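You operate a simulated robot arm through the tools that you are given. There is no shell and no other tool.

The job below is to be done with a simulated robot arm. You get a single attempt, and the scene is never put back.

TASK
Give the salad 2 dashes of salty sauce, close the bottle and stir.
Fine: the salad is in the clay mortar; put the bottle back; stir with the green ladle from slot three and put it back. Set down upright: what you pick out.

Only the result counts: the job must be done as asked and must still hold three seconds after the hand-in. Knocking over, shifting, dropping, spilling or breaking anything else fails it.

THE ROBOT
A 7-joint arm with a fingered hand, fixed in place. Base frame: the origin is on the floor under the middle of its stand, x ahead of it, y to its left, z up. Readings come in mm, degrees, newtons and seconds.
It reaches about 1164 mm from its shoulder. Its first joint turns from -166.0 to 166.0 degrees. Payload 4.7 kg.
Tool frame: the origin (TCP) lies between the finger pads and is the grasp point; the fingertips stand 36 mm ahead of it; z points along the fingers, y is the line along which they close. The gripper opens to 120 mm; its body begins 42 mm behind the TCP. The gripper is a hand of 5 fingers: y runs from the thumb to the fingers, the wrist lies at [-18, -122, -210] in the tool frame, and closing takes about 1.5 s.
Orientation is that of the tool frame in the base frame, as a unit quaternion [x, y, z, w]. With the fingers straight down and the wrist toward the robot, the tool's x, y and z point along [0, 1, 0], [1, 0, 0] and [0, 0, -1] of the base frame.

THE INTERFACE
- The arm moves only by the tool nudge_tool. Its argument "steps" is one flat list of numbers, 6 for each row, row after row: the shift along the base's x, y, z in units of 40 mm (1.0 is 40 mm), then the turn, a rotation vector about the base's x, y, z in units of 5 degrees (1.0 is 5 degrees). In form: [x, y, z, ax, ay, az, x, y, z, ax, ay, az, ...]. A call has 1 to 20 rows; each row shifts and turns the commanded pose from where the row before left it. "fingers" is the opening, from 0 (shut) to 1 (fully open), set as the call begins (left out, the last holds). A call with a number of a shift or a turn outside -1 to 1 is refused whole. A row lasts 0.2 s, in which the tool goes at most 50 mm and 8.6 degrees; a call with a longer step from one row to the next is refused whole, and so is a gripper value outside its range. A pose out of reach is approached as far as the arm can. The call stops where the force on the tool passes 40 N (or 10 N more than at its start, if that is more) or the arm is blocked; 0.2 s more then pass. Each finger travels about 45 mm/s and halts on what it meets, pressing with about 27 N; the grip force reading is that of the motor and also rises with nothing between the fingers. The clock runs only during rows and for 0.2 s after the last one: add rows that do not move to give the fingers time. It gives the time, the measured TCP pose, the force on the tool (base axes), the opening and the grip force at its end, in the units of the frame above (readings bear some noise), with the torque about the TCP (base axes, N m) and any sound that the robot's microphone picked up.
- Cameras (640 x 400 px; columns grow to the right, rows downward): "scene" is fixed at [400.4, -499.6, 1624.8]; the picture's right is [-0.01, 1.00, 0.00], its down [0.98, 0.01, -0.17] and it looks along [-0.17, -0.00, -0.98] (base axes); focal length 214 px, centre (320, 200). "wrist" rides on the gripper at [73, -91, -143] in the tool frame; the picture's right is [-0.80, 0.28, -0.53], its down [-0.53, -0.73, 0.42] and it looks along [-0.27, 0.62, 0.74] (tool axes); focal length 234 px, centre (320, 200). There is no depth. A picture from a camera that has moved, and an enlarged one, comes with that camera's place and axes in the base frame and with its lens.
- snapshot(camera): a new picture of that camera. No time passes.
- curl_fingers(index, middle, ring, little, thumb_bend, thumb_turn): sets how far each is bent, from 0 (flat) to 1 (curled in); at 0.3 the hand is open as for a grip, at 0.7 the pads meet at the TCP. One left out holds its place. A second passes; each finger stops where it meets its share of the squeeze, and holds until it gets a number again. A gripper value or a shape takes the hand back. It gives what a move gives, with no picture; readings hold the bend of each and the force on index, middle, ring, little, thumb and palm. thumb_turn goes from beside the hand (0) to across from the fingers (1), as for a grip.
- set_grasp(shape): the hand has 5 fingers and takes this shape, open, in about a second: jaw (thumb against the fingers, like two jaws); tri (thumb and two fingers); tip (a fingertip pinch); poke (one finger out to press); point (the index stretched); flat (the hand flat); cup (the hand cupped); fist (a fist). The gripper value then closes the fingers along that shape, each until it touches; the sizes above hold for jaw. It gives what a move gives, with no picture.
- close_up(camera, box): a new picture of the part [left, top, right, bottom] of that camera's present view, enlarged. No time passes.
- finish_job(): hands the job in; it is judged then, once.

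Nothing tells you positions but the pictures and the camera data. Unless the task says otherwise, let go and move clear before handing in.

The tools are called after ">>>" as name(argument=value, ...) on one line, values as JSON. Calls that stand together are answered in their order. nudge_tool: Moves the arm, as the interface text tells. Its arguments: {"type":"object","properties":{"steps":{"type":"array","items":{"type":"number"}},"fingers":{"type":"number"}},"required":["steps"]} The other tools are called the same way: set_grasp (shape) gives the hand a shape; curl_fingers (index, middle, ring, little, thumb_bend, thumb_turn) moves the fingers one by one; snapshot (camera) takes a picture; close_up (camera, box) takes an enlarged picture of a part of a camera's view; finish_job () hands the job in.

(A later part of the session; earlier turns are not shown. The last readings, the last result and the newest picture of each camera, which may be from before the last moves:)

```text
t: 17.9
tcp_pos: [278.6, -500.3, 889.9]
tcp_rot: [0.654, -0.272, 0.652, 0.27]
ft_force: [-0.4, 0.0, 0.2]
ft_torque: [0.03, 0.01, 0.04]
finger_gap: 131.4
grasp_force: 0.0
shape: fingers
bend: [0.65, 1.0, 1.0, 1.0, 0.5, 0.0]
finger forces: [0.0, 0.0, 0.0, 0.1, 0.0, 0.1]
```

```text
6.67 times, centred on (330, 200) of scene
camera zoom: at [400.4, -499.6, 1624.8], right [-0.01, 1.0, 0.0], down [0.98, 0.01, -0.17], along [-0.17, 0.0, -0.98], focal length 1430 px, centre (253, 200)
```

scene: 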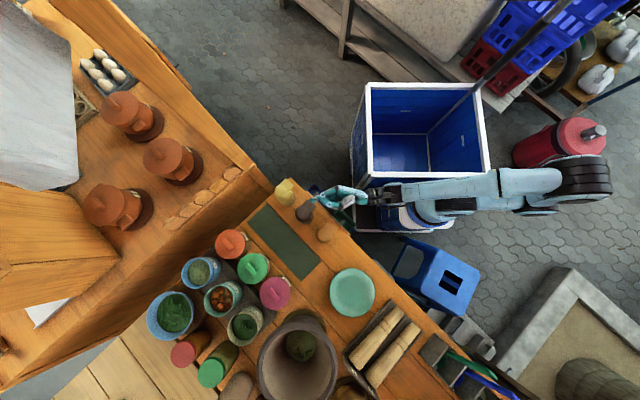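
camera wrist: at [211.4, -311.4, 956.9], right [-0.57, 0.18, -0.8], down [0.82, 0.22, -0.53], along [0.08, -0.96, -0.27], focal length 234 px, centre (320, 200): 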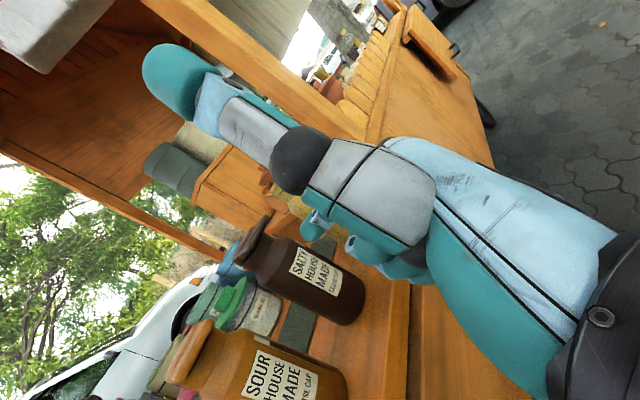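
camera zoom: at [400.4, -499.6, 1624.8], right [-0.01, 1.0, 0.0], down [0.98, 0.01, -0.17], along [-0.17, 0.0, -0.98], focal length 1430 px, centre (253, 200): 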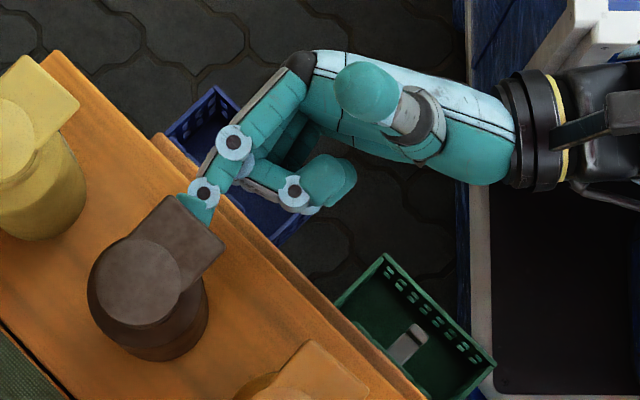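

The fingertip is under the tab with no contact yet. I'll raise it in small steps and watch both the force and the bottle.

>>> nudge_tool(steps=[0, 0, 0.1, 0, 0, 0, 0, 0, 0.1, 0, 0, 0])

>>> close_up(camera="wrist", box=[220, 170, 380, 330])

```text
t: 18.5
tcp_pos: [277.0, -501.6, 897.8]
tcp_rot: [0.654, -0.272, 0.653, 0.269]
ft_force: [0.0, -0.5, -0.7]
ft_torque: [0.04, -0.03, -0.01]
finger_gap: 131.1
grasp_force: 0.0
shape: fingers
bend: [0.65, 1.0, 1.0, 1.0, 0.5, 0.0]
finger forces: [0.0, 0.0, 0.0, 0.1, 0.0, 0.1]
```

```text
2.50 times, centred on (300, 250) of wrist
camera zoom: at [239.8, -335.6, 971.5], right [-0.57, 0.18, -0.8], down [0.82, 0.22, -0.53], along [0.08, -0.96, -0.27], focal length 585 px, centre (370, 75)
```

zoom: 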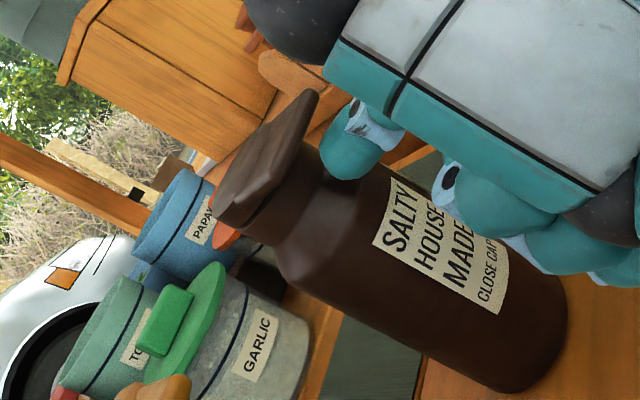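

>>> nudge_tool(steps=[0, 0, 0.1, 0, 0, 0])

>>> close_up(camera="wrist", box=[220, 170, 380, 330])

```text
t: 18.9
tcp_pos: [277.2, -501.4, 901.2]
tcp_rot: [0.654, -0.272, 0.652, 0.269]
ft_force: [-0.6, -0.2, -0.1]
ft_torque: [-0.01, -0.02, 0.06]
finger_gap: 131.3
grasp_force: 0.2
shape: fingers
bend: [0.65, 1.0, 1.0, 1.0, 0.5, 0.0]
finger forces: [0.0, 0.0, 0.0, 0.1, 0.0, 0.0]
```

```text
2.50 times, centred on (300, 250) of wrist
camera zoom: at [239.8, -335.6, 975.4], right [-0.57, 0.18, -0.8], down [0.82, 0.22, -0.53], along [0.08, -0.96, -0.27], focal length 585 px, centre (370, 75)
```

zoom: 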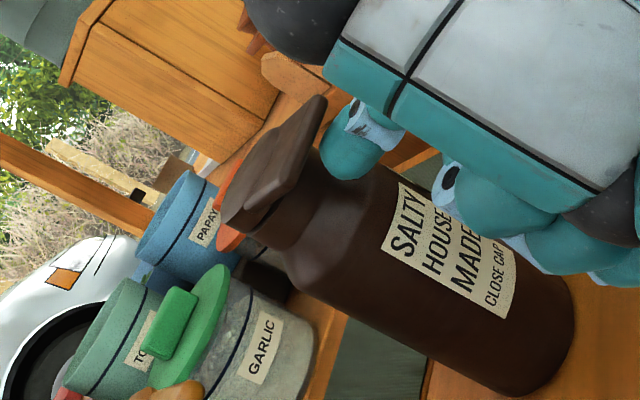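

>>> nudge_tool(steps=[0, 0, 0.1, 0, 0, 0])

>>> close_up(camera="wrist", box=[220, 170, 380, 330])

>>> close_up(camera="scene", box=[290, 190, 340, 230])

```text
t: 19.3
tcp_pos: [276.7, -501.3, 904.1]
tcp_rot: [0.654, -0.272, 0.653, 0.269]
ft_force: [-0.6, 0.9, -0.9]
ft_torque: [0.0, 0.01, -0.02]
finger_gap: 131.4
grasp_force: 0.1
shape: fingers
bend: [0.65, 1.0, 1.0, 1.0, 0.5, 0.0]
finger forces: [0.0, 0.0, 0.0, 0.1, 0.0, 0.0]
```

```text
2.50 times, centred on (300, 250) of wrist
camera zoom: at [239.8, -335.6, 979.3], right [-0.57, 0.18, -0.8], down [0.82, 0.22, -0.53], along [0.08, -0.96, -0.27], focal length 585 px, centre (370, 75)
```

zoom: 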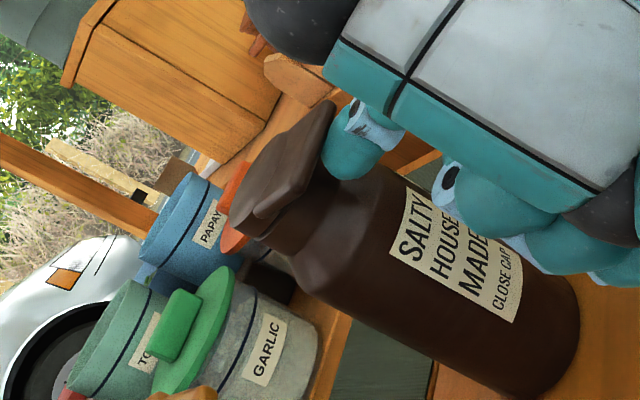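

```text
10.00 times, centred on (315, 210) of scene
camera zoom: at [400.4, -499.6, 1624.8], right [-0.01, 1.0, 0.0], down [0.98, 0.01, -0.17], along [-0.17, 0.0, -0.98], focal length 2145 px, centre (370, 100)
```

zoom: 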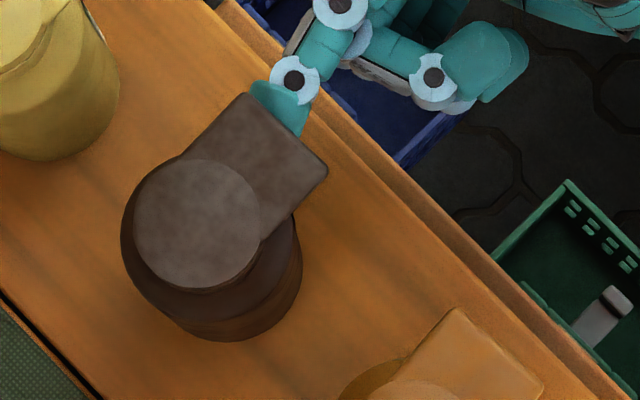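

>>> nudge_tool(steps=[0, 0, 0.1, 0, 0, 0])

>>> close_up(camera="wrist", box=[220, 170, 380, 330])

>>> close_up(camera="scene", box=[290, 190, 340, 230])

```text
t: 19.7
tcp_pos: [277.1, -502.4, 909.9]
tcp_rot: [0.654, -0.272, 0.653, 0.27]
ft_force: [0.3, -1.0, -0.2]
ft_torque: [0.01, 0.0, -0.01]
finger_gap: 131.5
grasp_force: 0.1
shape: fingers
bend: [0.65, 1.0, 1.0, 1.0, 0.5, 0.0]
finger forces: [0.1, 0.0, 0.0, 0.0, 0.1, 0.1]
```

```text
2.50 times, centred on (300, 250) of wrist
camera zoom: at [239.9, -335.7, 983.5], right [-0.57, 0.18, -0.8], down [0.82, 0.22, -0.53], along [0.08, -0.96, -0.27], focal length 585 px, centre (370, 75)
```

zoom: 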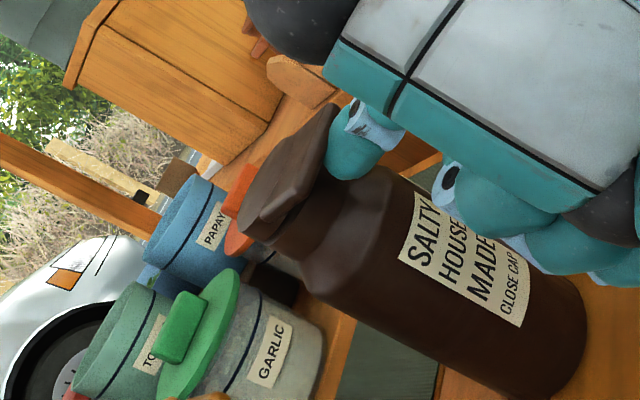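

```text
10.00 times, centred on (315, 210) of scene
camera zoom: at [400.4, -499.6, 1624.8], right [-0.01, 1.0, 0.0], down [0.98, 0.01, -0.17], along [-0.17, 0.0, -0.98], focal length 2145 px, centre (370, 100)
```

zoom: 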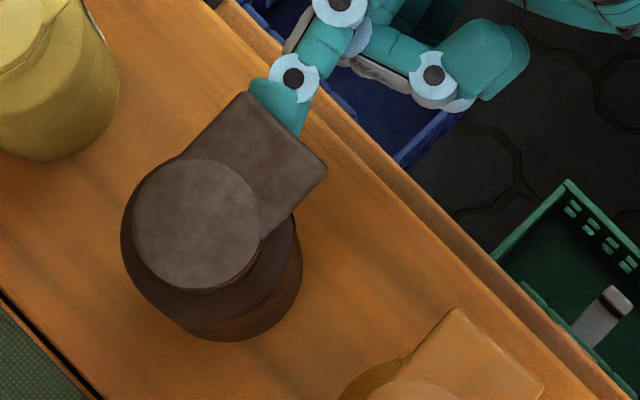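

The lid is starting to lift from its collar while the bottle stays put. I'll keep raising it step by step.

>>> nudge_tool(steps=[0, 0, 0.1, 0, 0, 0, 0, 0, 0.1, 0, 0, 0])

>>> close_up(camera="wrist", box=[220, 170, 380, 330])

>>> close_up(camera="scene", box=[290, 190, 340, 230])

```text
t: 20.3
tcp_pos: [278.3, -501.5, 918.2]
tcp_rot: [0.655, -0.271, 0.652, 0.271]
ft_force: [-0.4, -0.5, -0.4]
ft_torque: [-0.01, -0.02, 0.01]
finger_gap: 131.4
grasp_force: 0.0
shape: fingers
bend: [0.65, 1.0, 1.0, 1.0, 0.5, 0.0]
finger forces: [0.1, 0.0, 0.0, 0.0, 0.1, 0.0]
```

```text
2.50 times, centred on (300, 250) of wrist
camera zoom: at [239.9, -335.9, 991.5], right [-0.57, 0.18, -0.8], down [0.82, 0.22, -0.53], along [0.08, -0.96, -0.27], focal length 585 px, centre (370, 75)
```

zoom: 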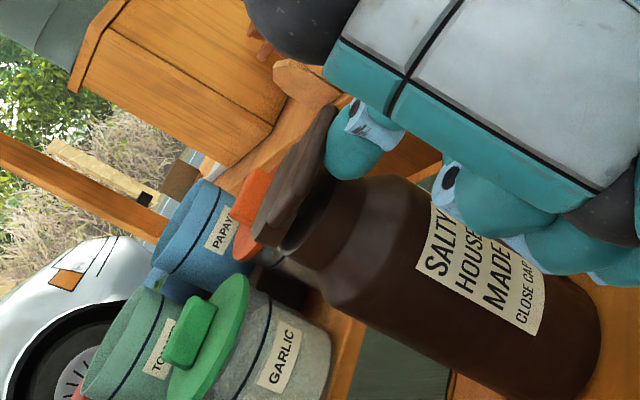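

```text
10.00 times, centred on (315, 210) of scene
camera zoom: at [400.4, -499.6, 1624.8], right [-0.01, 1.0, 0.0], down [0.98, 0.01, -0.17], along [-0.17, 0.0, -0.98], focal length 2145 px, centre (370, 100)
```

zoom: 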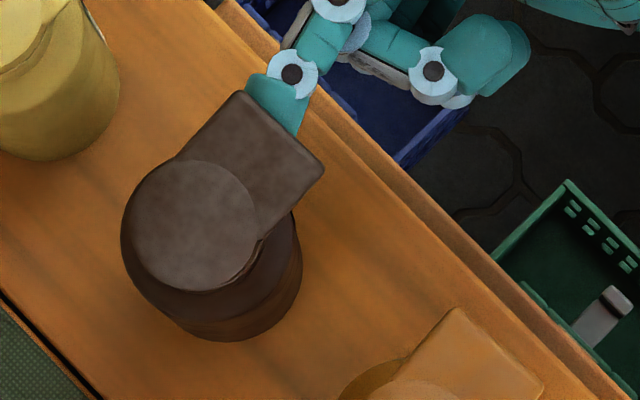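

The lid swings up easily. I'll keep lifting and begin moving forward so that it follows over toward vertical.

>>> nudge_tool(steps=[0, 0, 0.15, 0, 0, 0, 0, 0, 0.15, 0, 0, 0, 0.05, -0.05, 0.12, 0, 0, 0, 0.08, -0.08, 0.1, 0, 0, 0, 0.1, -0.1, 0.1, 0, 0, 0])

>>> close_up(camera="wrist", box=[220, 170, 380, 330])

>>> close_up(camera="scene", box=[290, 190, 340, 230])

```text
t: 21.5
tcp_pos: [285.7, -510.6, 942.3]
tcp_rot: [0.654, -0.271, 0.653, 0.27]
ft_force: [-0.1, 0.2, -0.4]
ft_torque: [0.0, -0.02, 0.01]
finger_gap: 131.5
grasp_force: 0.0
shape: fingers
bend: [0.65, 1.0, 1.0, 1.0, 0.5, 0.0]
finger forces: [0.2, 0.1, 0.0, 0.0, 0.0, 0.1]
```

```text
2.50 times, centred on (300, 250) of wrist
camera zoom: at [248.7, -344.9, 1016.1], right [-0.57, 0.18, -0.8], down [0.82, 0.22, -0.53], along [0.08, -0.96, -0.27], focal length 585 px, centre (370, 75)
```

zoom: 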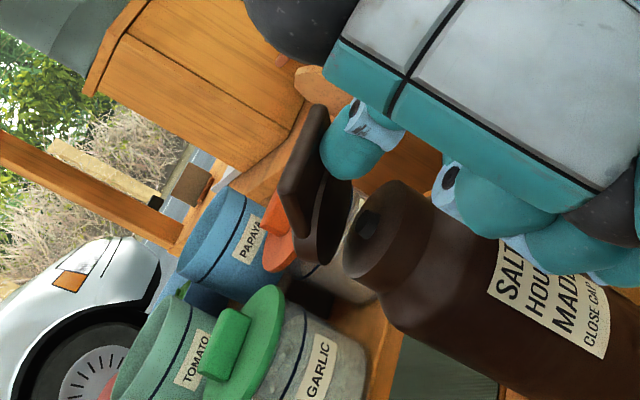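

```text
10.00 times, centred on (315, 210) of scene
camera zoom: at [400.4, -499.6, 1624.8], right [-0.01, 1.0, 0.0], down [0.98, 0.01, -0.17], along [-0.17, 0.0, -0.98], focal length 2145 px, centre (370, 100)
```

zoom: 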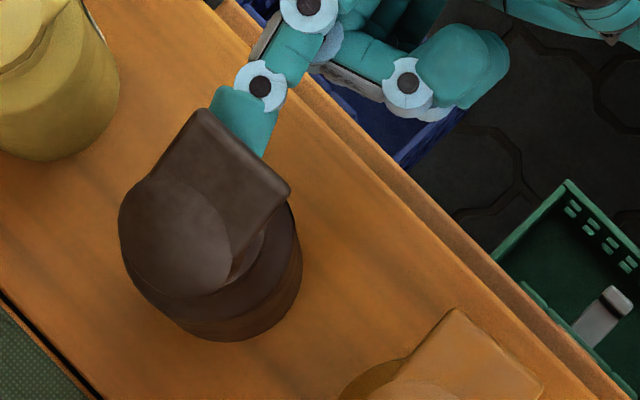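

The spout is visible and the lid is about 40° open. I'll continue forward and up.

>>> nudge_tool(steps=[0.1, -0.1, 0.08, 0, 0, 0, 0.1, -0.1, 0.08, 0, 0, 0, 0.1, -0.1, 0.06, 0, 0, 0, 0.1, -0.1, 0.04, 0, 0, 0])

>>> close_up(camera="wrist", box=[220, 170, 380, 330])

>>> close_up(camera="scene", box=[290, 190, 340, 230])

```text
t: 22.5
tcp_pos: [301.2, -527.7, 952.1]
tcp_rot: [0.654, -0.272, 0.652, 0.27]
ft_force: [0.0, 0.2, -0.7]
ft_torque: [-0.02, 0.01, 0.02]
finger_gap: 131.5
grasp_force: 0.1
shape: fingers
bend: [0.65, 1.0, 1.0, 1.0, 0.5, 0.0]
finger forces: [0.0, 0.1, 0.0, 0.1, 0.0, 0.0]
```

```text
2.50 times, centred on (300, 250) of wrist
camera zoom: at [264.8, -360.9, 1026.5], right [-0.57, 0.18, -0.8], down [0.82, 0.22, -0.53], along [0.08, -0.96, -0.27], focal length 585 px, centre (370, 75)
```

zoom: 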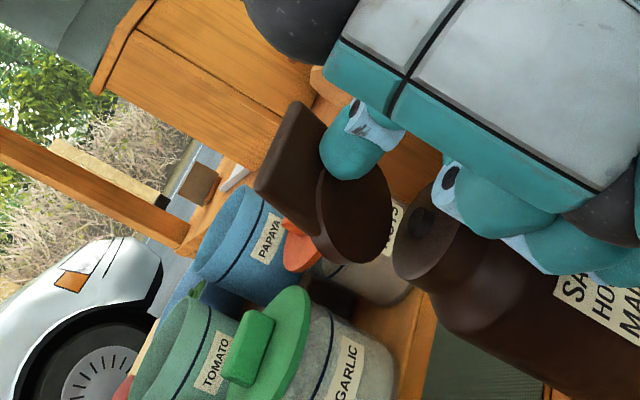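

```text
10.00 times, centred on (315, 210) of scene
camera zoom: at [400.4, -499.6, 1624.8], right [-0.01, 1.0, 0.0], down [0.98, 0.01, -0.17], along [-0.17, 0.0, -0.98], focal length 2145 px, centre (370, 100)
```

zoom: 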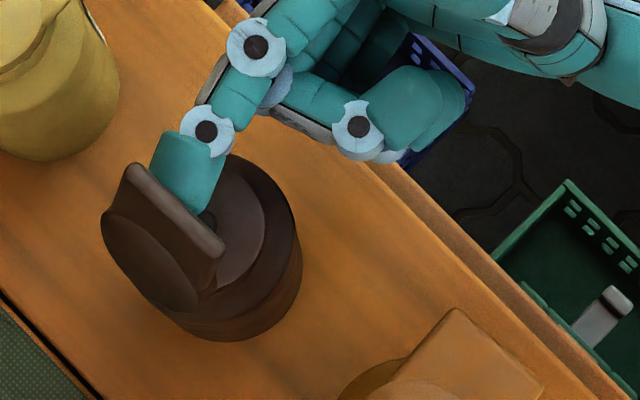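

>>> nudge_tool(steps=[0.1, -0.1, 0.03, 0, 0, 0, 0.1, -0.1, 0.03, 0, 0, 0, 0.1, -0.1, 0.02, 0, 0, 0])

>>> close_up(camera="wrist", box=[220, 170, 380, 330])

>>> close_up(camera="scene", box=[290, 190, 340, 230])

```text
t: 23.3
tcp_pos: [314.3, -538.7, 956.1]
tcp_rot: [0.656, -0.27, 0.652, 0.267]
ft_force: [-0.4, -0.4, 0.9]
ft_torque: [-0.01, 0.0, -0.02]
finger_gap: 131.4
grasp_force: 0.1
shape: fingers
bend: [0.65, 1.0, 1.0, 1.0, 0.5, 0.0]
finger forces: [0.1, 0.0, 0.0, 0.1, 0.0, 0.0]
```

```text
2.50 times, centred on (300, 250) of wrist
camera zoom: at [274.8, -373.5, 1030.2], right [-0.57, 0.17, -0.8], down [0.82, 0.23, -0.53], along [0.09, -0.96, -0.27], focal length 585 px, centre (370, 75)
```

zoom: 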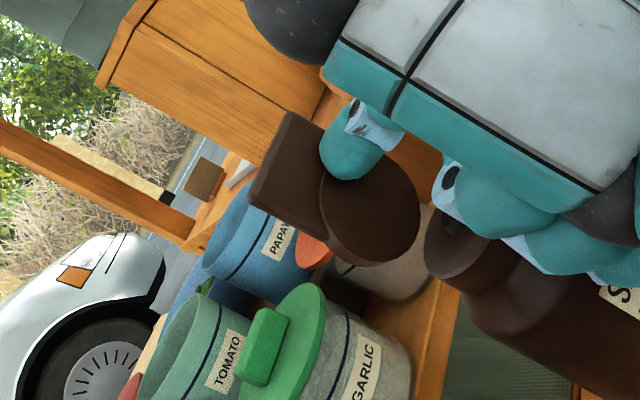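

```text
10.00 times, centred on (315, 210) of scene
camera zoom: at [400.4, -499.6, 1624.8], right [-0.01, 1.0, 0.0], down [0.98, 0.01, -0.17], along [-0.17, 0.0, -0.98], focal length 2145 px, centre (370, 100)
```

zoom: 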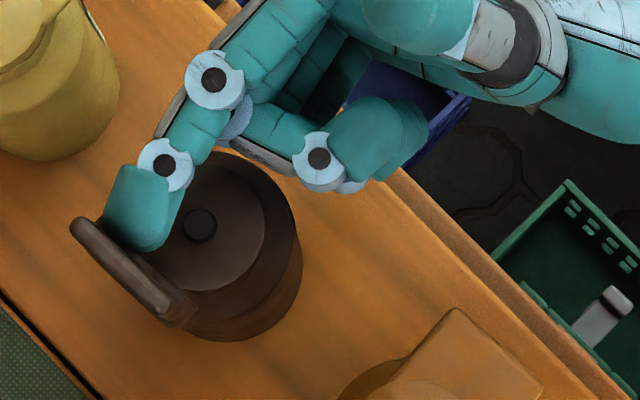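

The lid stands roughly vertical now. One more small push will take it past vertical so it stays open.

>>> nudge_tool(steps=[0.08, -0.08, 0.03, 0, 0, 0, 0.08, -0.08, 0.03, 0, 0, 0, 0.06, -0.06, 0.02, 0, 0, 0])

>>> close_up(camera="wrist", box=[220, 170, 380, 330])

>>> close_up(camera="scene", box=[290, 190, 340, 230])

```text
t: 24.1
tcp_pos: [314.1, -548.2, 962.4]
tcp_rot: [0.656, -0.269, 0.653, 0.267]
ft_force: [-0.4, 0.8, 1.1]
ft_torque: [-0.03, -0.04, 0.01]
finger_gap: 131.3
grasp_force: 0.0
shape: fingers
bend: [0.65, 1.0, 1.0, 1.0, 0.5, 0.0]
finger forces: [0.0, 0.0, 0.0, 0.0, 0.0, 0.0]
out of reach, approached as far as the arm can: row 1, 2
```

```text
2.50 times, centred on (300, 250) of wrist
camera zoom: at [275.7, -381.5, 1035.3], right [-0.57, 0.17, -0.8], down [0.82, 0.23, -0.53], along [0.09, -0.96, -0.27], focal length 585 px, centre (370, 75)
```

zoom: 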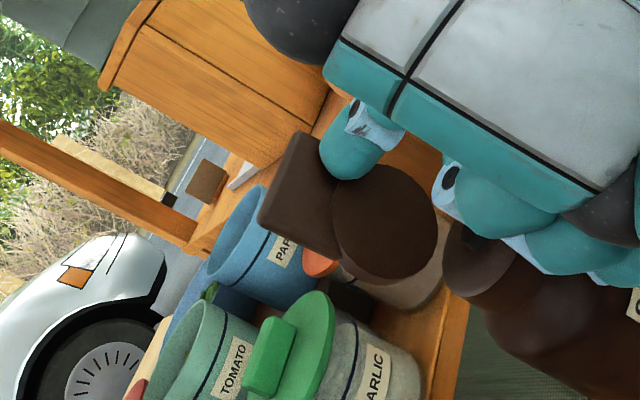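

```text
10.00 times, centred on (315, 210) of scene
camera zoom: at [400.4, -499.6, 1624.8], right [-0.01, 1.0, 0.0], down [0.98, 0.01, -0.17], along [-0.17, 0.0, -0.98], focal length 2145 px, centre (370, 100)
```

zoom: 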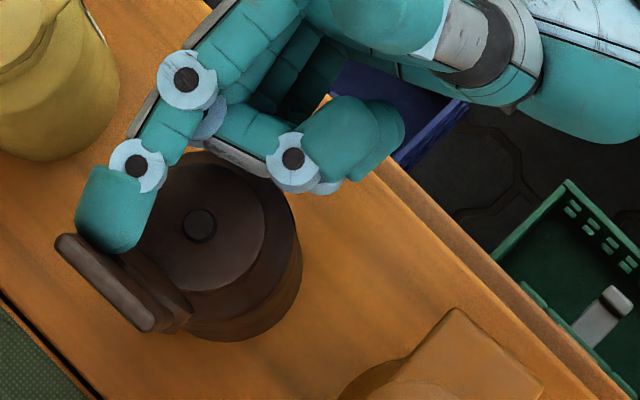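

The lid is about 100° open, past vertical. I'll withdraw the finger straight back and check that the lid stays there.

>>> nudge_tool(steps=[-0.1, 0.1, 0.02, 0, 0, 0, -0.2, 0.2, 0.02, 0, 0, 0, -0.25, 0.25, 0, 0, 0, 0, -0.25, 0.25, 0, 0, 0, 0, -0.25, 0.25, 0, 0, 0, 0, -0.25, 0.25, 0, 0, 0, 0, -0.25, 0.25, 0, 0, 0, 0])

>>> close_up(camera="wrist", box=[180, 170, 380, 370])

>>> close_up(camera="scene", box=[280, 180, 360, 240])

```text
t: 25.7
tcp_pos: [254.1, -484.6, 962.8]
tcp_rot: [0.654, -0.272, 0.652, 0.269]
ft_force: [-0.7, 1.0, 0.4]
ft_torque: [-0.01, -0.02, 0.01]
finger_gap: 131.4
grasp_force: 0.1
shape: fingers
bend: [0.65, 1.0, 1.0, 1.0, 0.5, 0.0]
finger forces: [0.0, 0.0, 0.0, 0.0, 0.0, 0.0]
```

```text
2.00 times, centred on (280, 270) of wrist
camera zoom: at [217.0, -319.1, 1036.3], right [-0.57, 0.18, -0.8], down [0.82, 0.22, -0.53], along [0.08, -0.96, -0.27], focal length 468 px, centre (400, 60)
```

zoom: 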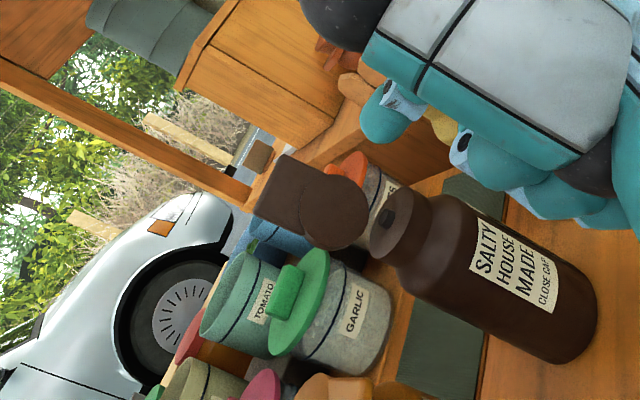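

```text
6.67 times, centred on (320, 210) of scene
camera zoom: at [400.4, -499.6, 1624.8], right [-0.01, 1.0, 0.0], down [0.98, 0.01, -0.17], along [-0.17, 0.0, -0.98], focal length 1430 px, centre (320, 133)
```

zoom: 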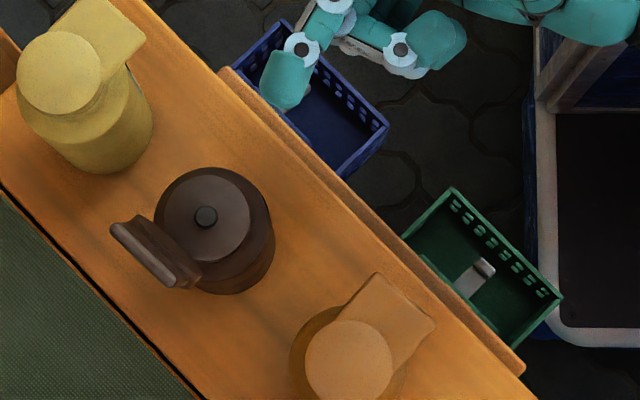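

The lid stays open and the spout is exposed; the bottle hasn't moved. Next I'll set the jaw shape, half open it, yaw the hand about 10° and go to a pre-grasp spot in front of the bottle.

>>> set_grasp(shape="jaw")

>>> nudge_tool(steps=[-0.2, -0.1, -0.2, 0, 0, 1, -0.2, -0.1, -0.3, 0, 0, 1, -0.2, -0.03, -0.7, 0, 0, 0, 0, 0, -0.7, 0, 0, 0, 0, 0, -0.6, 0, 0, 0], fingers=0.68)

>>> snapshot(camera="wrist")

>>> close_up(camera="scene", box=[280, 150, 400, 240])

```text
t: 26.6
tcp_pos: [254.5, -485.9, 962.8]
tcp_rot: [0.654, -0.271, 0.652, 0.27]
ft_force: [-0.1, 0.1, 0.7]
ft_torque: [-0.02, -0.01, -0.01]
finger_gap: 119.4
grasp_force: 0.1
shape: jaw
bend: [0.3, 0.3, 0.3, 0.3, 0.3, 0.97]
finger forces: [0.1, 0.1, 0.0, 0.1, 0.0, 0.0]
```

```text
t: 27.8
tcp_pos: [229.7, -495.7, 863.2]
tcp_rot: [0.676, -0.213, 0.673, 0.212]
ft_force: [-0.1, -0.4, -0.6]
ft_torque: [-0.05, 0.01, -0.01]
finger_gap: 82.3
grasp_force: 0.1
shape: jaw
bend: [0.27, 0.38, 0.35, 0.35, 0.61, 0.99]
finger forces: [0.1, 0.0, 0.1, 0.0, 0.0, 0.0]
```

```text
taken
camera wrist: at [164.2, -337.5, 936.3], right [-0.59, 0.07, -0.8], down [0.77, 0.36, -0.53], along [0.25, -0.93, -0.27], focal length 234 px, centre (320, 200)
```

wrist: 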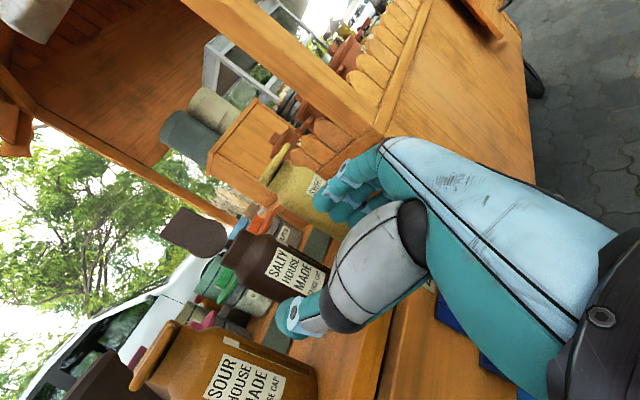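

```text
4.44 times, centred on (340, 195) of scene
camera zoom: at [400.4, -499.6, 1624.8], right [-0.01, 1.0, 0.0], down [0.98, 0.01, -0.17], along [-0.17, 0.0, -0.98], focal length 953 px, centre (231, 222)
```

zoom: 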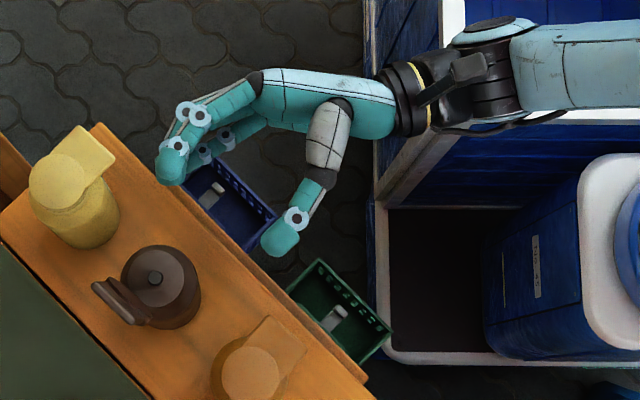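

The hand is level with the bottle body and lined up. I'll approach most of the way and check clearances to the neighbouring bottles.

>>> nudge_tool(steps=[0.44, -0.326, 0, 0, 0, 0, 0.44, -0.326, 0, 0, 0, 0, 0.44, -0.326, 0, 0, 0, 0, 0.44, -0.326, 0, 0, 0, 0])

>>> close_up(camera="wrist", box=[180, 130, 400, 330])

>>> close_up(camera="scene", box=[280, 170, 360, 240])

```text
t: 28.8
tcp_pos: [301.4, -546.9, 862.6]
tcp_rot: [0.676, -0.214, 0.672, 0.212]
ft_force: [-0.1, 1.9, 0.1]
ft_torque: [0.04, -0.04, -0.08]
finger_gap: 81.0
grasp_force: 0.0
shape: jaw
bend: [0.27, 0.39, 0.35, 0.35, 0.61, 0.99]
finger forces: [0.0, 2.1, 0.1, 0.0, 0.1, 0.0]
```

```text
2.00 times, centred on (290, 230) of wrist
camera zoom: at [235.6, -389.7, 936.5], right [-0.59, 0.08, -0.8], down [0.77, 0.36, -0.53], along [0.25, -0.93, -0.27], focal length 468 px, centre (380, 140)
```

zoom: 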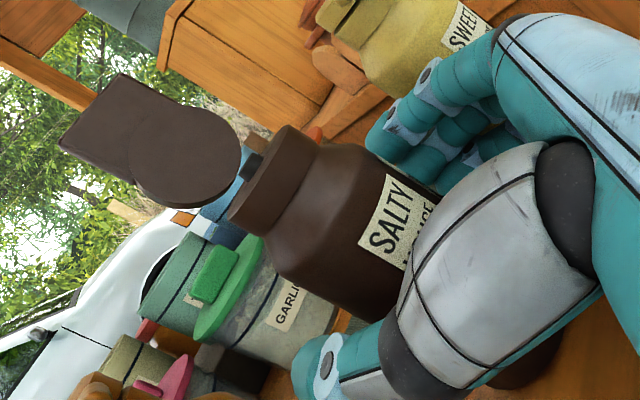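

```text
5.71 times, centred on (320, 205) of scene
camera zoom: at [400.4, -499.6, 1624.8], right [-0.01, 1.0, 0.0], down [0.98, 0.01, -0.17], along [-0.17, 0.0, -0.98], focal length 1226 px, centre (320, 171)
```

zoom: 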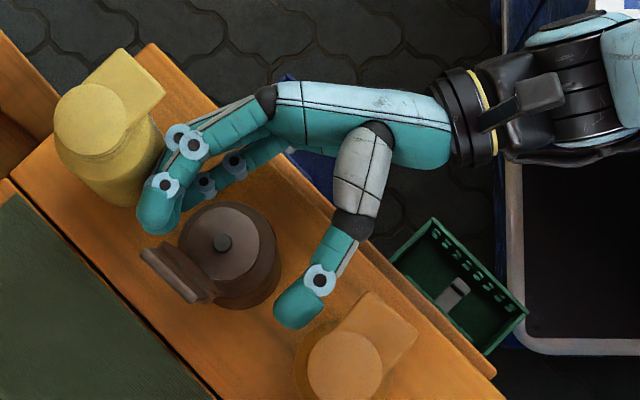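

The middle finger already feels a light touch of the bottle (2 N), but the bottle hasn't shifted. I'll open the fingers slightly, evenly, before going the last 20 mm.

>>> curl_fingers(index=0.31, middle=0.31, ring=0.31, little=0.31)

>>> close_up(camera="wrist", box=[280, 130, 400, 230])

>>> close_up(camera="scene", box=[280, 170, 360, 240])

```text
t: 29.8
tcp_pos: [300.8, -546.3, 862.9]
tcp_rot: [0.675, -0.214, 0.673, 0.212]
ft_force: [0.7, -0.4, -0.4]
ft_torque: [-0.03, -0.01, 0.02]
finger_gap: 102.6
grasp_force: 0.3
shape: fingers
bend: [0.31, 0.31, 0.31, 0.31, 0.61, 0.99]
finger forces: [0.0, 0.6, 0.0, 0.0, 0.1, 0.0]
```

```text
4.00 times, centred on (340, 180) of wrist
camera zoom: at [235.3, -389.6, 936.6], right [-0.59, 0.07, -0.8], down [0.77, 0.36, -0.53], along [0.25, -0.93, -0.27], focal length 937 px, centre (240, 280)
```

zoom: 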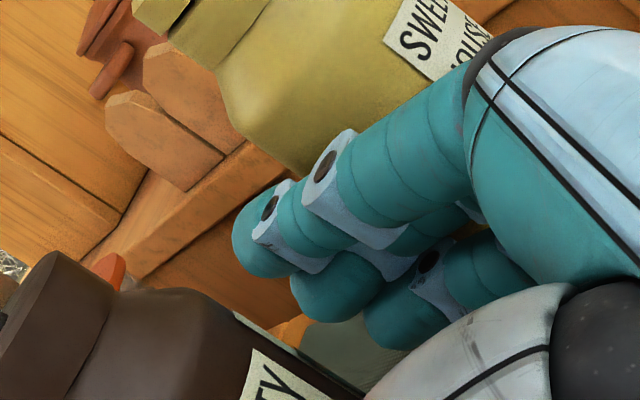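

```text
5.71 times, centred on (320, 205) of scene
camera zoom: at [400.4, -499.6, 1624.8], right [-0.01, 1.0, 0.0], down [0.98, 0.01, -0.17], along [-0.17, 0.0, -0.98], focal length 1226 px, centre (320, 171)
```

zoom: 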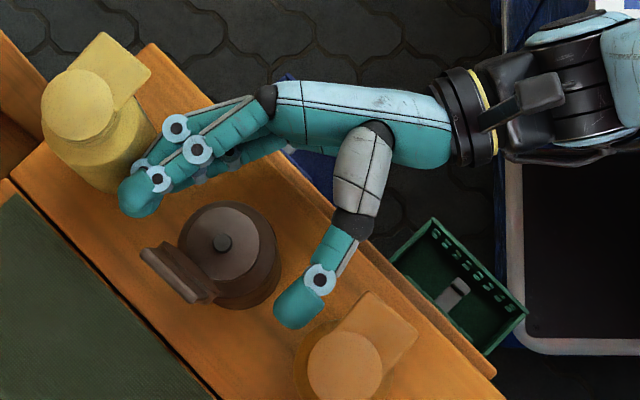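

The yellow "sweet" bottle was nudged about 11 mm by my middle finger, so I'll have to push it back later. First I'll curl the fingers in a bit, away from it.

>>> curl_fingers(index=0.37, middle=0.4, ring=0.4, little=0.37)

>>> close_up(camera="scene", box=[280, 170, 360, 240])

>>> close_up(camera="wrist", box=[220, 130, 400, 280])

```text
t: 30.8
tcp_pos: [300.7, -547.0, 863.0]
tcp_rot: [0.675, -0.214, 0.674, 0.211]
ft_force: [-0.2, -0.6, 0.5]
ft_torque: [-0.02, -0.01, 0.02]
finger_gap: 93.8
grasp_force: 0.1
shape: fingers
bend: [0.37, 0.4, 0.4, 0.37, 0.61, 0.99]
finger forces: [0.0, 0.0, 0.0, 0.1, 0.0, 0.0]
```

```text
5.71 times, centred on (320, 205) of scene
camera zoom: at [400.4, -499.6, 1624.8], right [-0.01, 1.0, 0.0], down [0.98, 0.01, -0.17], along [-0.17, 0.0, -0.98], focal length 1226 px, centre (320, 171)
```

zoom: 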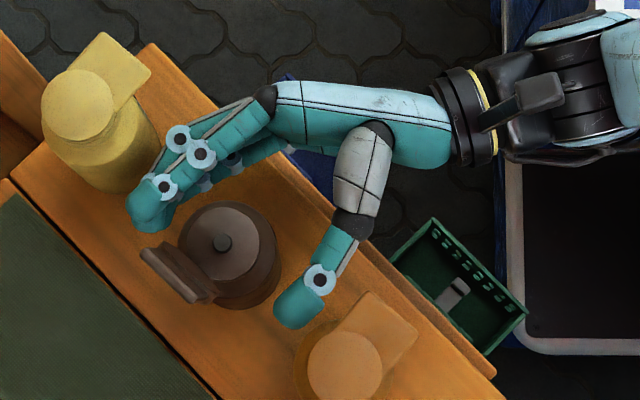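

```text
2.67 times, centred on (310, 205) of wrist
camera zoom: at [235.3, -389.6, 936.6], right [-0.59, 0.07, -0.8], down [0.77, 0.36, -0.53], along [0.25, -0.93, -0.27], focal length 624 px, centre (347, 187)
```

zoom: 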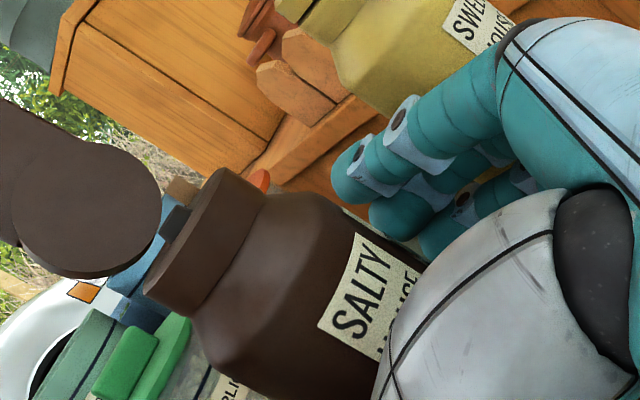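

There is clearance on both sides now. I'll move the last 20 mm forward.

>>> nudge_tool(steps=[0.205, -0.1435, 0, 0, 0, 0, 0.205, -0.1435, 0, 0, 0, 0])

>>> close_up(camera="scene", box=[280, 170, 360, 240])

>>> close_up(camera="wrist", box=[220, 130, 400, 280])

```text
t: 31.4
tcp_pos: [317.3, -558.8, 863.5]
tcp_rot: [0.676, -0.214, 0.673, 0.212]
ft_force: [-0.3, 0.0, -0.5]
ft_torque: [-0.02, -0.01, 0.0]
finger_gap: 93.9
grasp_force: 0.1
shape: fingers
bend: [0.37, 0.4, 0.4, 0.37, 0.61, 0.99]
finger forces: [0.0, 0.0, 0.0, 0.0, 0.0, 0.1]
```

```text
5.71 times, centred on (320, 205) of scene
camera zoom: at [400.4, -499.6, 1624.8], right [-0.01, 1.0, 0.0], down [0.98, 0.01, -0.17], along [-0.17, 0.0, -0.98], focal length 1226 px, centre (320, 171)
```

zoom: 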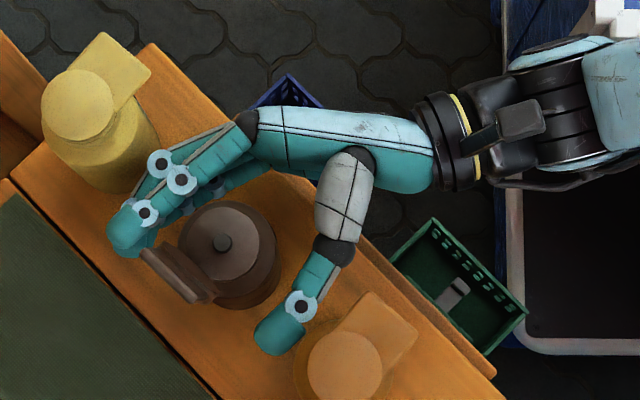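

```text
2.67 times, centred on (310, 205) of wrist
camera zoom: at [251.6, -401.0, 936.6], right [-0.59, 0.07, -0.8], down [0.77, 0.36, -0.53], along [0.25, -0.93, -0.27], focal length 624 px, centre (347, 187)
```

zoom: 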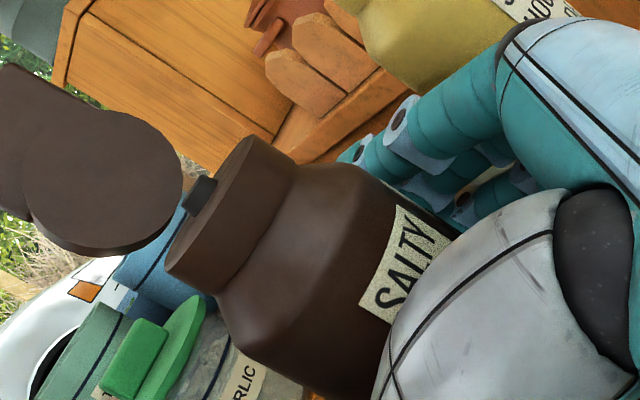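

The bottle is centred between thumb and fingers. I'll close the grip.

>>> nudge_tool(steps=[0, 0, 0, 0, 0, 0, 0, 0, 0, 0, 0, 0, 0, 0, 0, 0, 0, 0, 0, 0, 0, 0, 0, 0, 0, 0, 0, 0, 0, 0, 0, 0, 0, 0, 0, 0, 0, 0, 0, 0, 0, 0], fingers=0.0)

>>> close_up(camera="scene", box=[280, 170, 360, 240])

>>> close_up(camera="wrist", box=[220, 130, 400, 280])

```text
t: 33.0
tcp_pos: [317.6, -558.7, 862.8]
tcp_rot: [0.676, -0.213, 0.673, 0.213]
ft_force: [2.0, -0.1, 0.8]
ft_torque: [-0.09, 0.06, 0.03]
finger_gap: 37.9
grasp_force: 26.9
shape: jaw
bend: [0.74, 0.57, 0.53, 0.45, 0.75, 1.0]
finger forces: [13.0, 5.2, 2.6, 1.7, 24.0, 0.0]
```

```text
5.71 times, centred on (320, 205) of scene
camera zoom: at [400.4, -499.6, 1624.8], right [-0.01, 1.0, 0.0], down [0.98, 0.01, -0.17], along [-0.17, 0.0, -0.98], focal length 1226 px, centre (320, 171)
```

zoom: 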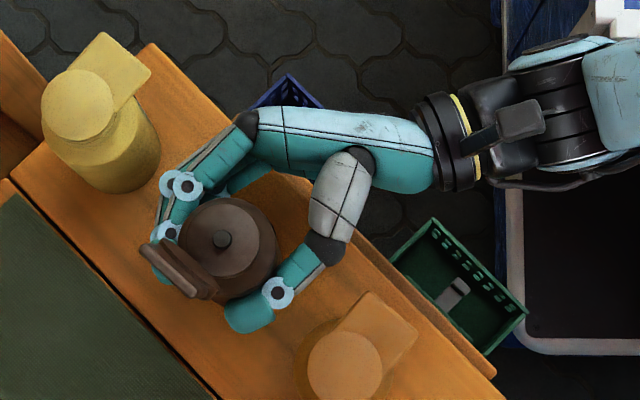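

```text
2.67 times, centred on (310, 205) of wrist
camera zoom: at [251.7, -401.0, 936.5], right [-0.59, 0.07, -0.8], down [0.77, 0.36, -0.53], along [0.25, -0.93, -0.27], focal length 624 px, centre (347, 187)
```

zoom: 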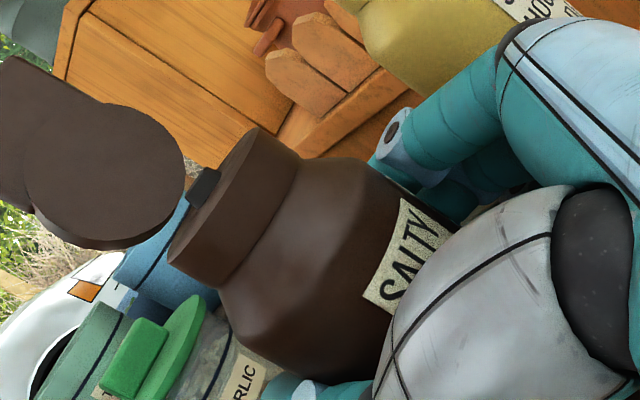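

The grip holds with 27 N and the bottle moved only about 3 mm. I'll lift a little and check that it comes along upright.

>>> nudge_tool(steps=[0, 0, 0.25, 0, 0, 0, 0, 0, 0.25, 0, 0, 0, 0, 0, 0.25, 0, 0, 0, 0, 0, 0.25, 0, 0, 0])

>>> close_up(camera="scene", box=[280, 170, 360, 240])

>>> snapshot(camera="wrist")

```text
t: 34.0
tcp_pos: [318.1, -557.9, 902.3]
tcp_rot: [0.676, -0.213, 0.673, 0.212]
ft_force: [-0.4, 0.2, -5.9]
ft_torque: [0.0, 0.05, 0.02]
finger_gap: 37.9
grasp_force: 26.8
shape: jaw
bend: [0.74, 0.57, 0.53, 0.46, 0.75, 1.0]
finger forces: [13.5, 5.1, 3.0, 1.7, 23.6, 0.0]
```

```text
5.71 times, centred on (320, 205) of scene
camera zoom: at [400.4, -499.6, 1624.8], right [-0.01, 1.0, 0.0], down [0.98, 0.01, -0.17], along [-0.17, 0.0, -0.98], focal length 1226 px, centre (320, 171)
```

zoom: 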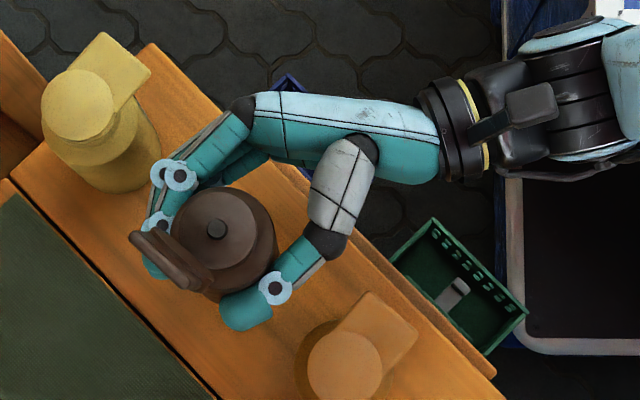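

```text
taken
camera wrist: at [252.0, -401.1, 976.1], right [-0.59, 0.08, -0.8], down [0.77, 0.36, -0.53], along [0.25, -0.93, -0.27], focal length 234 px, centre (320, 200)
```

wrist: 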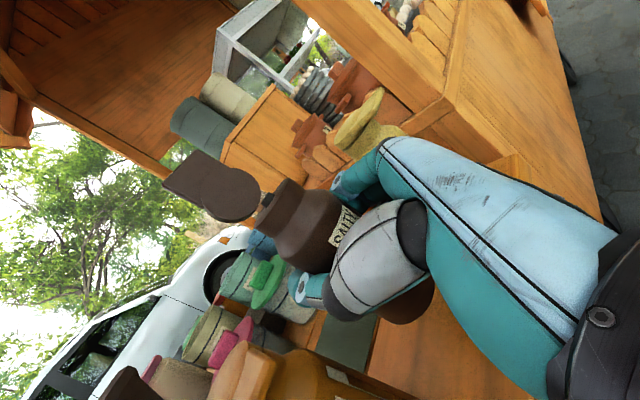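

The bottle is up (about 0.6 kg) and upright. I'll lift it well clear of the jars and the mortar rim, yawing a little, and then carry it toward the mortar.

>>> nudge_tool(steps=[0, 0, 0.6, 0, 0, 0, 0, 0, 0.7, 0, 0, 0, 0, 0, 0.7, 0, 0, 0.5, 0, 0, 0.7, 0, 0, 0.5, 0, 0, 0.7, 0, 0, 0.5, 0, 0, 0.5, 0, 0, 0.5, 0, 0, 0.3, 0, 0, 0.5])

>>> nudge_tool(steps=[0.4, -0.05, 0, 0, 0, 0.25, 0.6, -0.07, 0, 0, 0, 0.25, 0.6, -0.07, 0, 0, 0, 0.25, 0.6, -0.07, 0, 0, 0, 0.25, 0.6, -0.07, 0, 0, 0, 0.25, 0.6, -0.07, 0, 0, 0, 0.25])

>>> snapshot(camera="scene")

>>> snapshot(camera="wrist")

```text
t: 35.6
tcp_pos: [317.2, -557.2, 1071.5]
tcp_rot: [0.695, -0.139, 0.692, 0.137]
ft_force: [-0.5, 0.2, -6.0]
ft_torque: [0.0, -0.02, -0.02]
finger_gap: 38.0
grasp_force: 27.4
shape: jaw
bend: [0.74, 0.57, 0.53, 0.46, 0.75, 1.0]
finger forces: [13.5, 5.2, 3.1, 1.7, 23.3, 0.0]
```

```text
t: 37.0
tcp_pos: [453.8, -575.2, 1069.3]
tcp_rot: [0.703, -0.094, 0.699, 0.091]
ft_force: [-0.6, -0.1, -6.0]
ft_torque: [0.03, 0.01, 0.02]
finger_gap: 37.9
grasp_force: 27.1
shape: jaw
bend: [0.74, 0.58, 0.53, 0.46, 0.75, 1.0]
finger forces: [13.7, 5.1, 3.0, 1.7, 23.0, 0.0]
```

```text
taken
```

scene: 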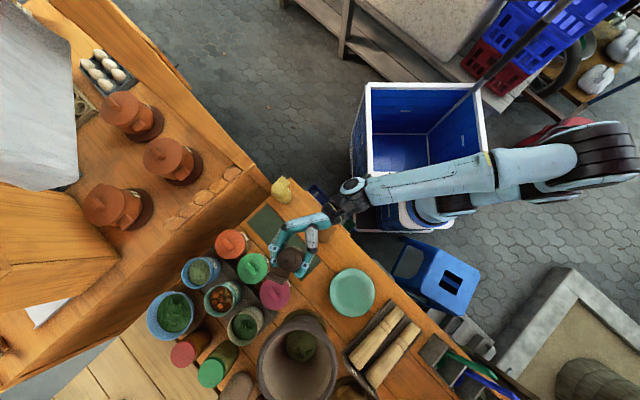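

```text
taken
camera wrist: at [338.9, -448.8, 1142.9], right [-0.58, -0.13, -0.8], down [0.6, 0.6, -0.53], along [0.55, -0.79, -0.27], focal length 234 px, centre (320, 200)
```

wrist: 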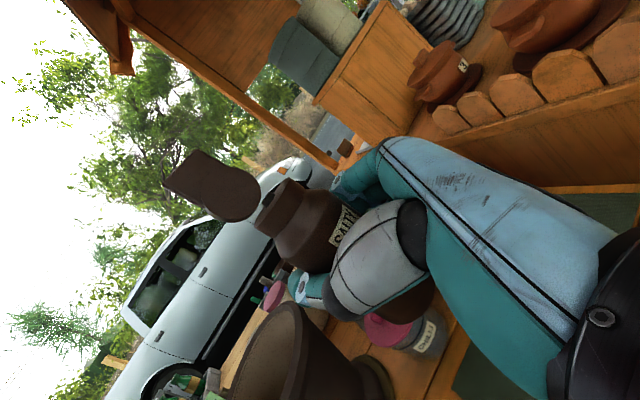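

>>> nudge_tool(steps=[0.6, -0.08, 0, 0, 0, 0, 0.75, -0.09, 0, 0, 0, 0, 0.75, -0.09, 0, 0, 0, 0, 0.75, -0.09, 0, 0, 0, 0, 0.75, -0.09, 0, 0, 0, 0, 0.75, -0.09, 0, 0, 0, 0, 0.75, -0.09, 0, 0, 0, 0, 0.75, -0.09, 0, 0, 0, 0, 0.75, -0.09, 0, 0, 0, 0, 0.75, -0.09, 0, 0, 0, 0])

>>> snapshot(camera="scene")

>>> snapshot(camera="wrist")

```text
t: 39.2
tcp_pos: [739.7, -618.9, 1075.3]
tcp_rot: [0.704, -0.088, 0.699, 0.084]
ft_force: [0.6, -0.6, -4.3]
ft_torque: [0.02, 0.06, 0.02]
finger_gap: 38.3
grasp_force: 27.0
shape: jaw
bend: [0.74, 0.58, 0.54, 0.46, 0.75, 1.0]
finger forces: [13.5, 4.8, 3.1, 1.7, 22.6, 0.0]
out of reach, approached as far as the arm can: row 10
```

```text
taken
```

scene: 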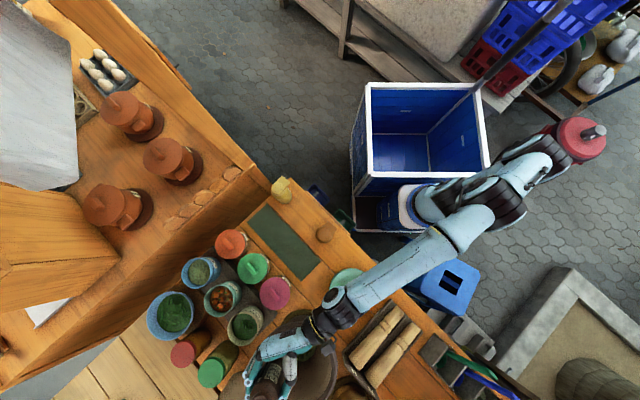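

```text
taken
camera wrist: at [623.0, -493.9, 1149.2], right [-0.58, -0.14, -0.8], down [0.59, 0.61, -0.53], along [0.56, -0.78, -0.27], focal length 234 px, centre (320, 200)
```

wrist: 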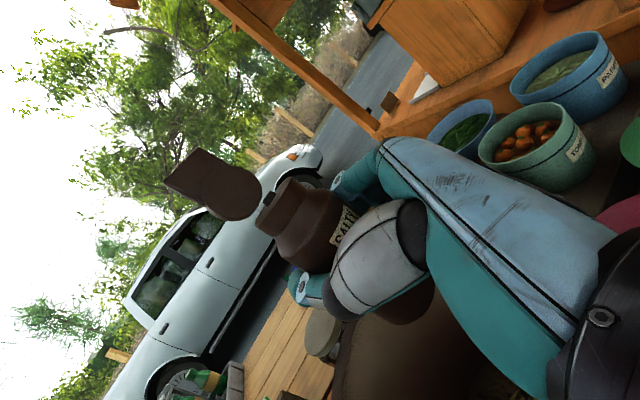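

It again stopped slightly short at (740, -619, 1075), with the bottle held above the mortar. I'll look closely at the wrist and the bottle position.

>>> close_up(camera="scene", box=[230, 220, 430, 400])

>>> close_up(camera="scene", box=[340, 100, 640, 320])

```text
2.22 times, centred on (330, 310) of scene
camera zoom: at [400.4, -499.6, 1624.8], right [-0.01, 1.0, 0.0], down [0.98, 0.01, -0.17], along [-0.17, 0.0, -0.98], focal length 477 px, centre (298, -44)
```

zoom: 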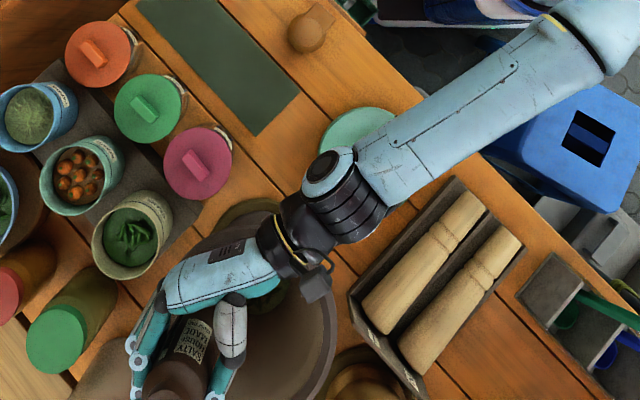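

```text
1.82 times, centred on (490, 210) of scene
camera zoom: at [400.4, -499.6, 1624.8], right [-0.01, 1.0, 0.0], down [0.98, 0.01, -0.17], along [-0.17, 0.0, -0.98], focal length 390 px, centre (11, 182)
```

zoom: 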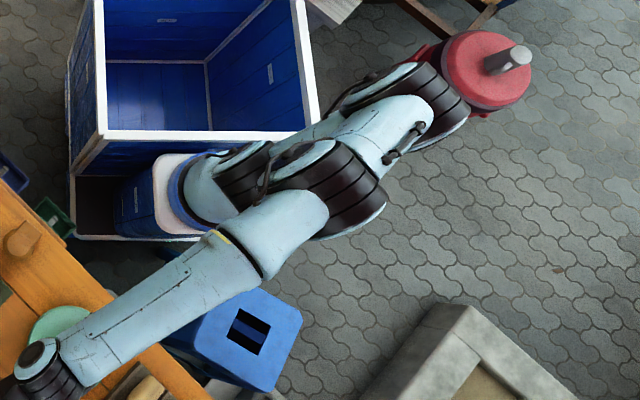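

The wrist is in line with the forearm, which is the limit. I'll yaw the hand further and move to a point left of the mortar centre. From there, rolling the bottle's top to the right will bring the spout over the centre with the hand staying above.

>>> nudge_tool(steps=[-0.1, 0.3, 0, 0, 0, 0.5, -0.1, 0.4, 0, 0, 0, 0.5, 0.1, 0.5, 0, 0, 0, 0.5, 0.2, 0.5, 0, 0, 0, 0.5, 0.2, 0.5, 0, 0, 0, 0.5, 0.2, 0.5, 0, 0, 0, 0.5])

>>> close_up(camera="scene", box=[230, 220, 430, 400])

```text
t: 40.6
tcp_pos: [760.1, -508.9, 1074.3]
tcp_rot: [0.709, 0.0, 0.706, -0.001]
ft_force: [0.2, 0.3, -6.3]
ft_torque: [-0.02, 0.03, 0.01]
finger_gap: 38.2
grasp_force: 26.8
shape: jaw
bend: [0.74, 0.58, 0.54, 0.46, 0.76, 1.0]
finger forces: [13.3, 4.6, 3.1, 1.6, 22.5, 0.0]
```

```text
2.22 times, centred on (330, 310) of scene
camera zoom: at [400.4, -499.6, 1624.8], right [-0.01, 1.0, 0.0], down [0.98, 0.01, -0.17], along [-0.17, 0.0, -0.98], focal length 477 px, centre (298, -44)
```

zoom: 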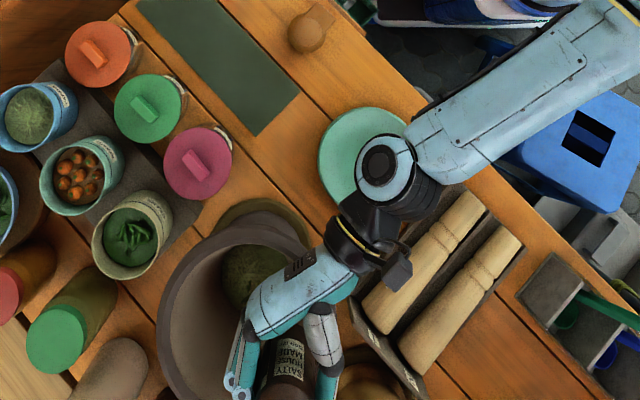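

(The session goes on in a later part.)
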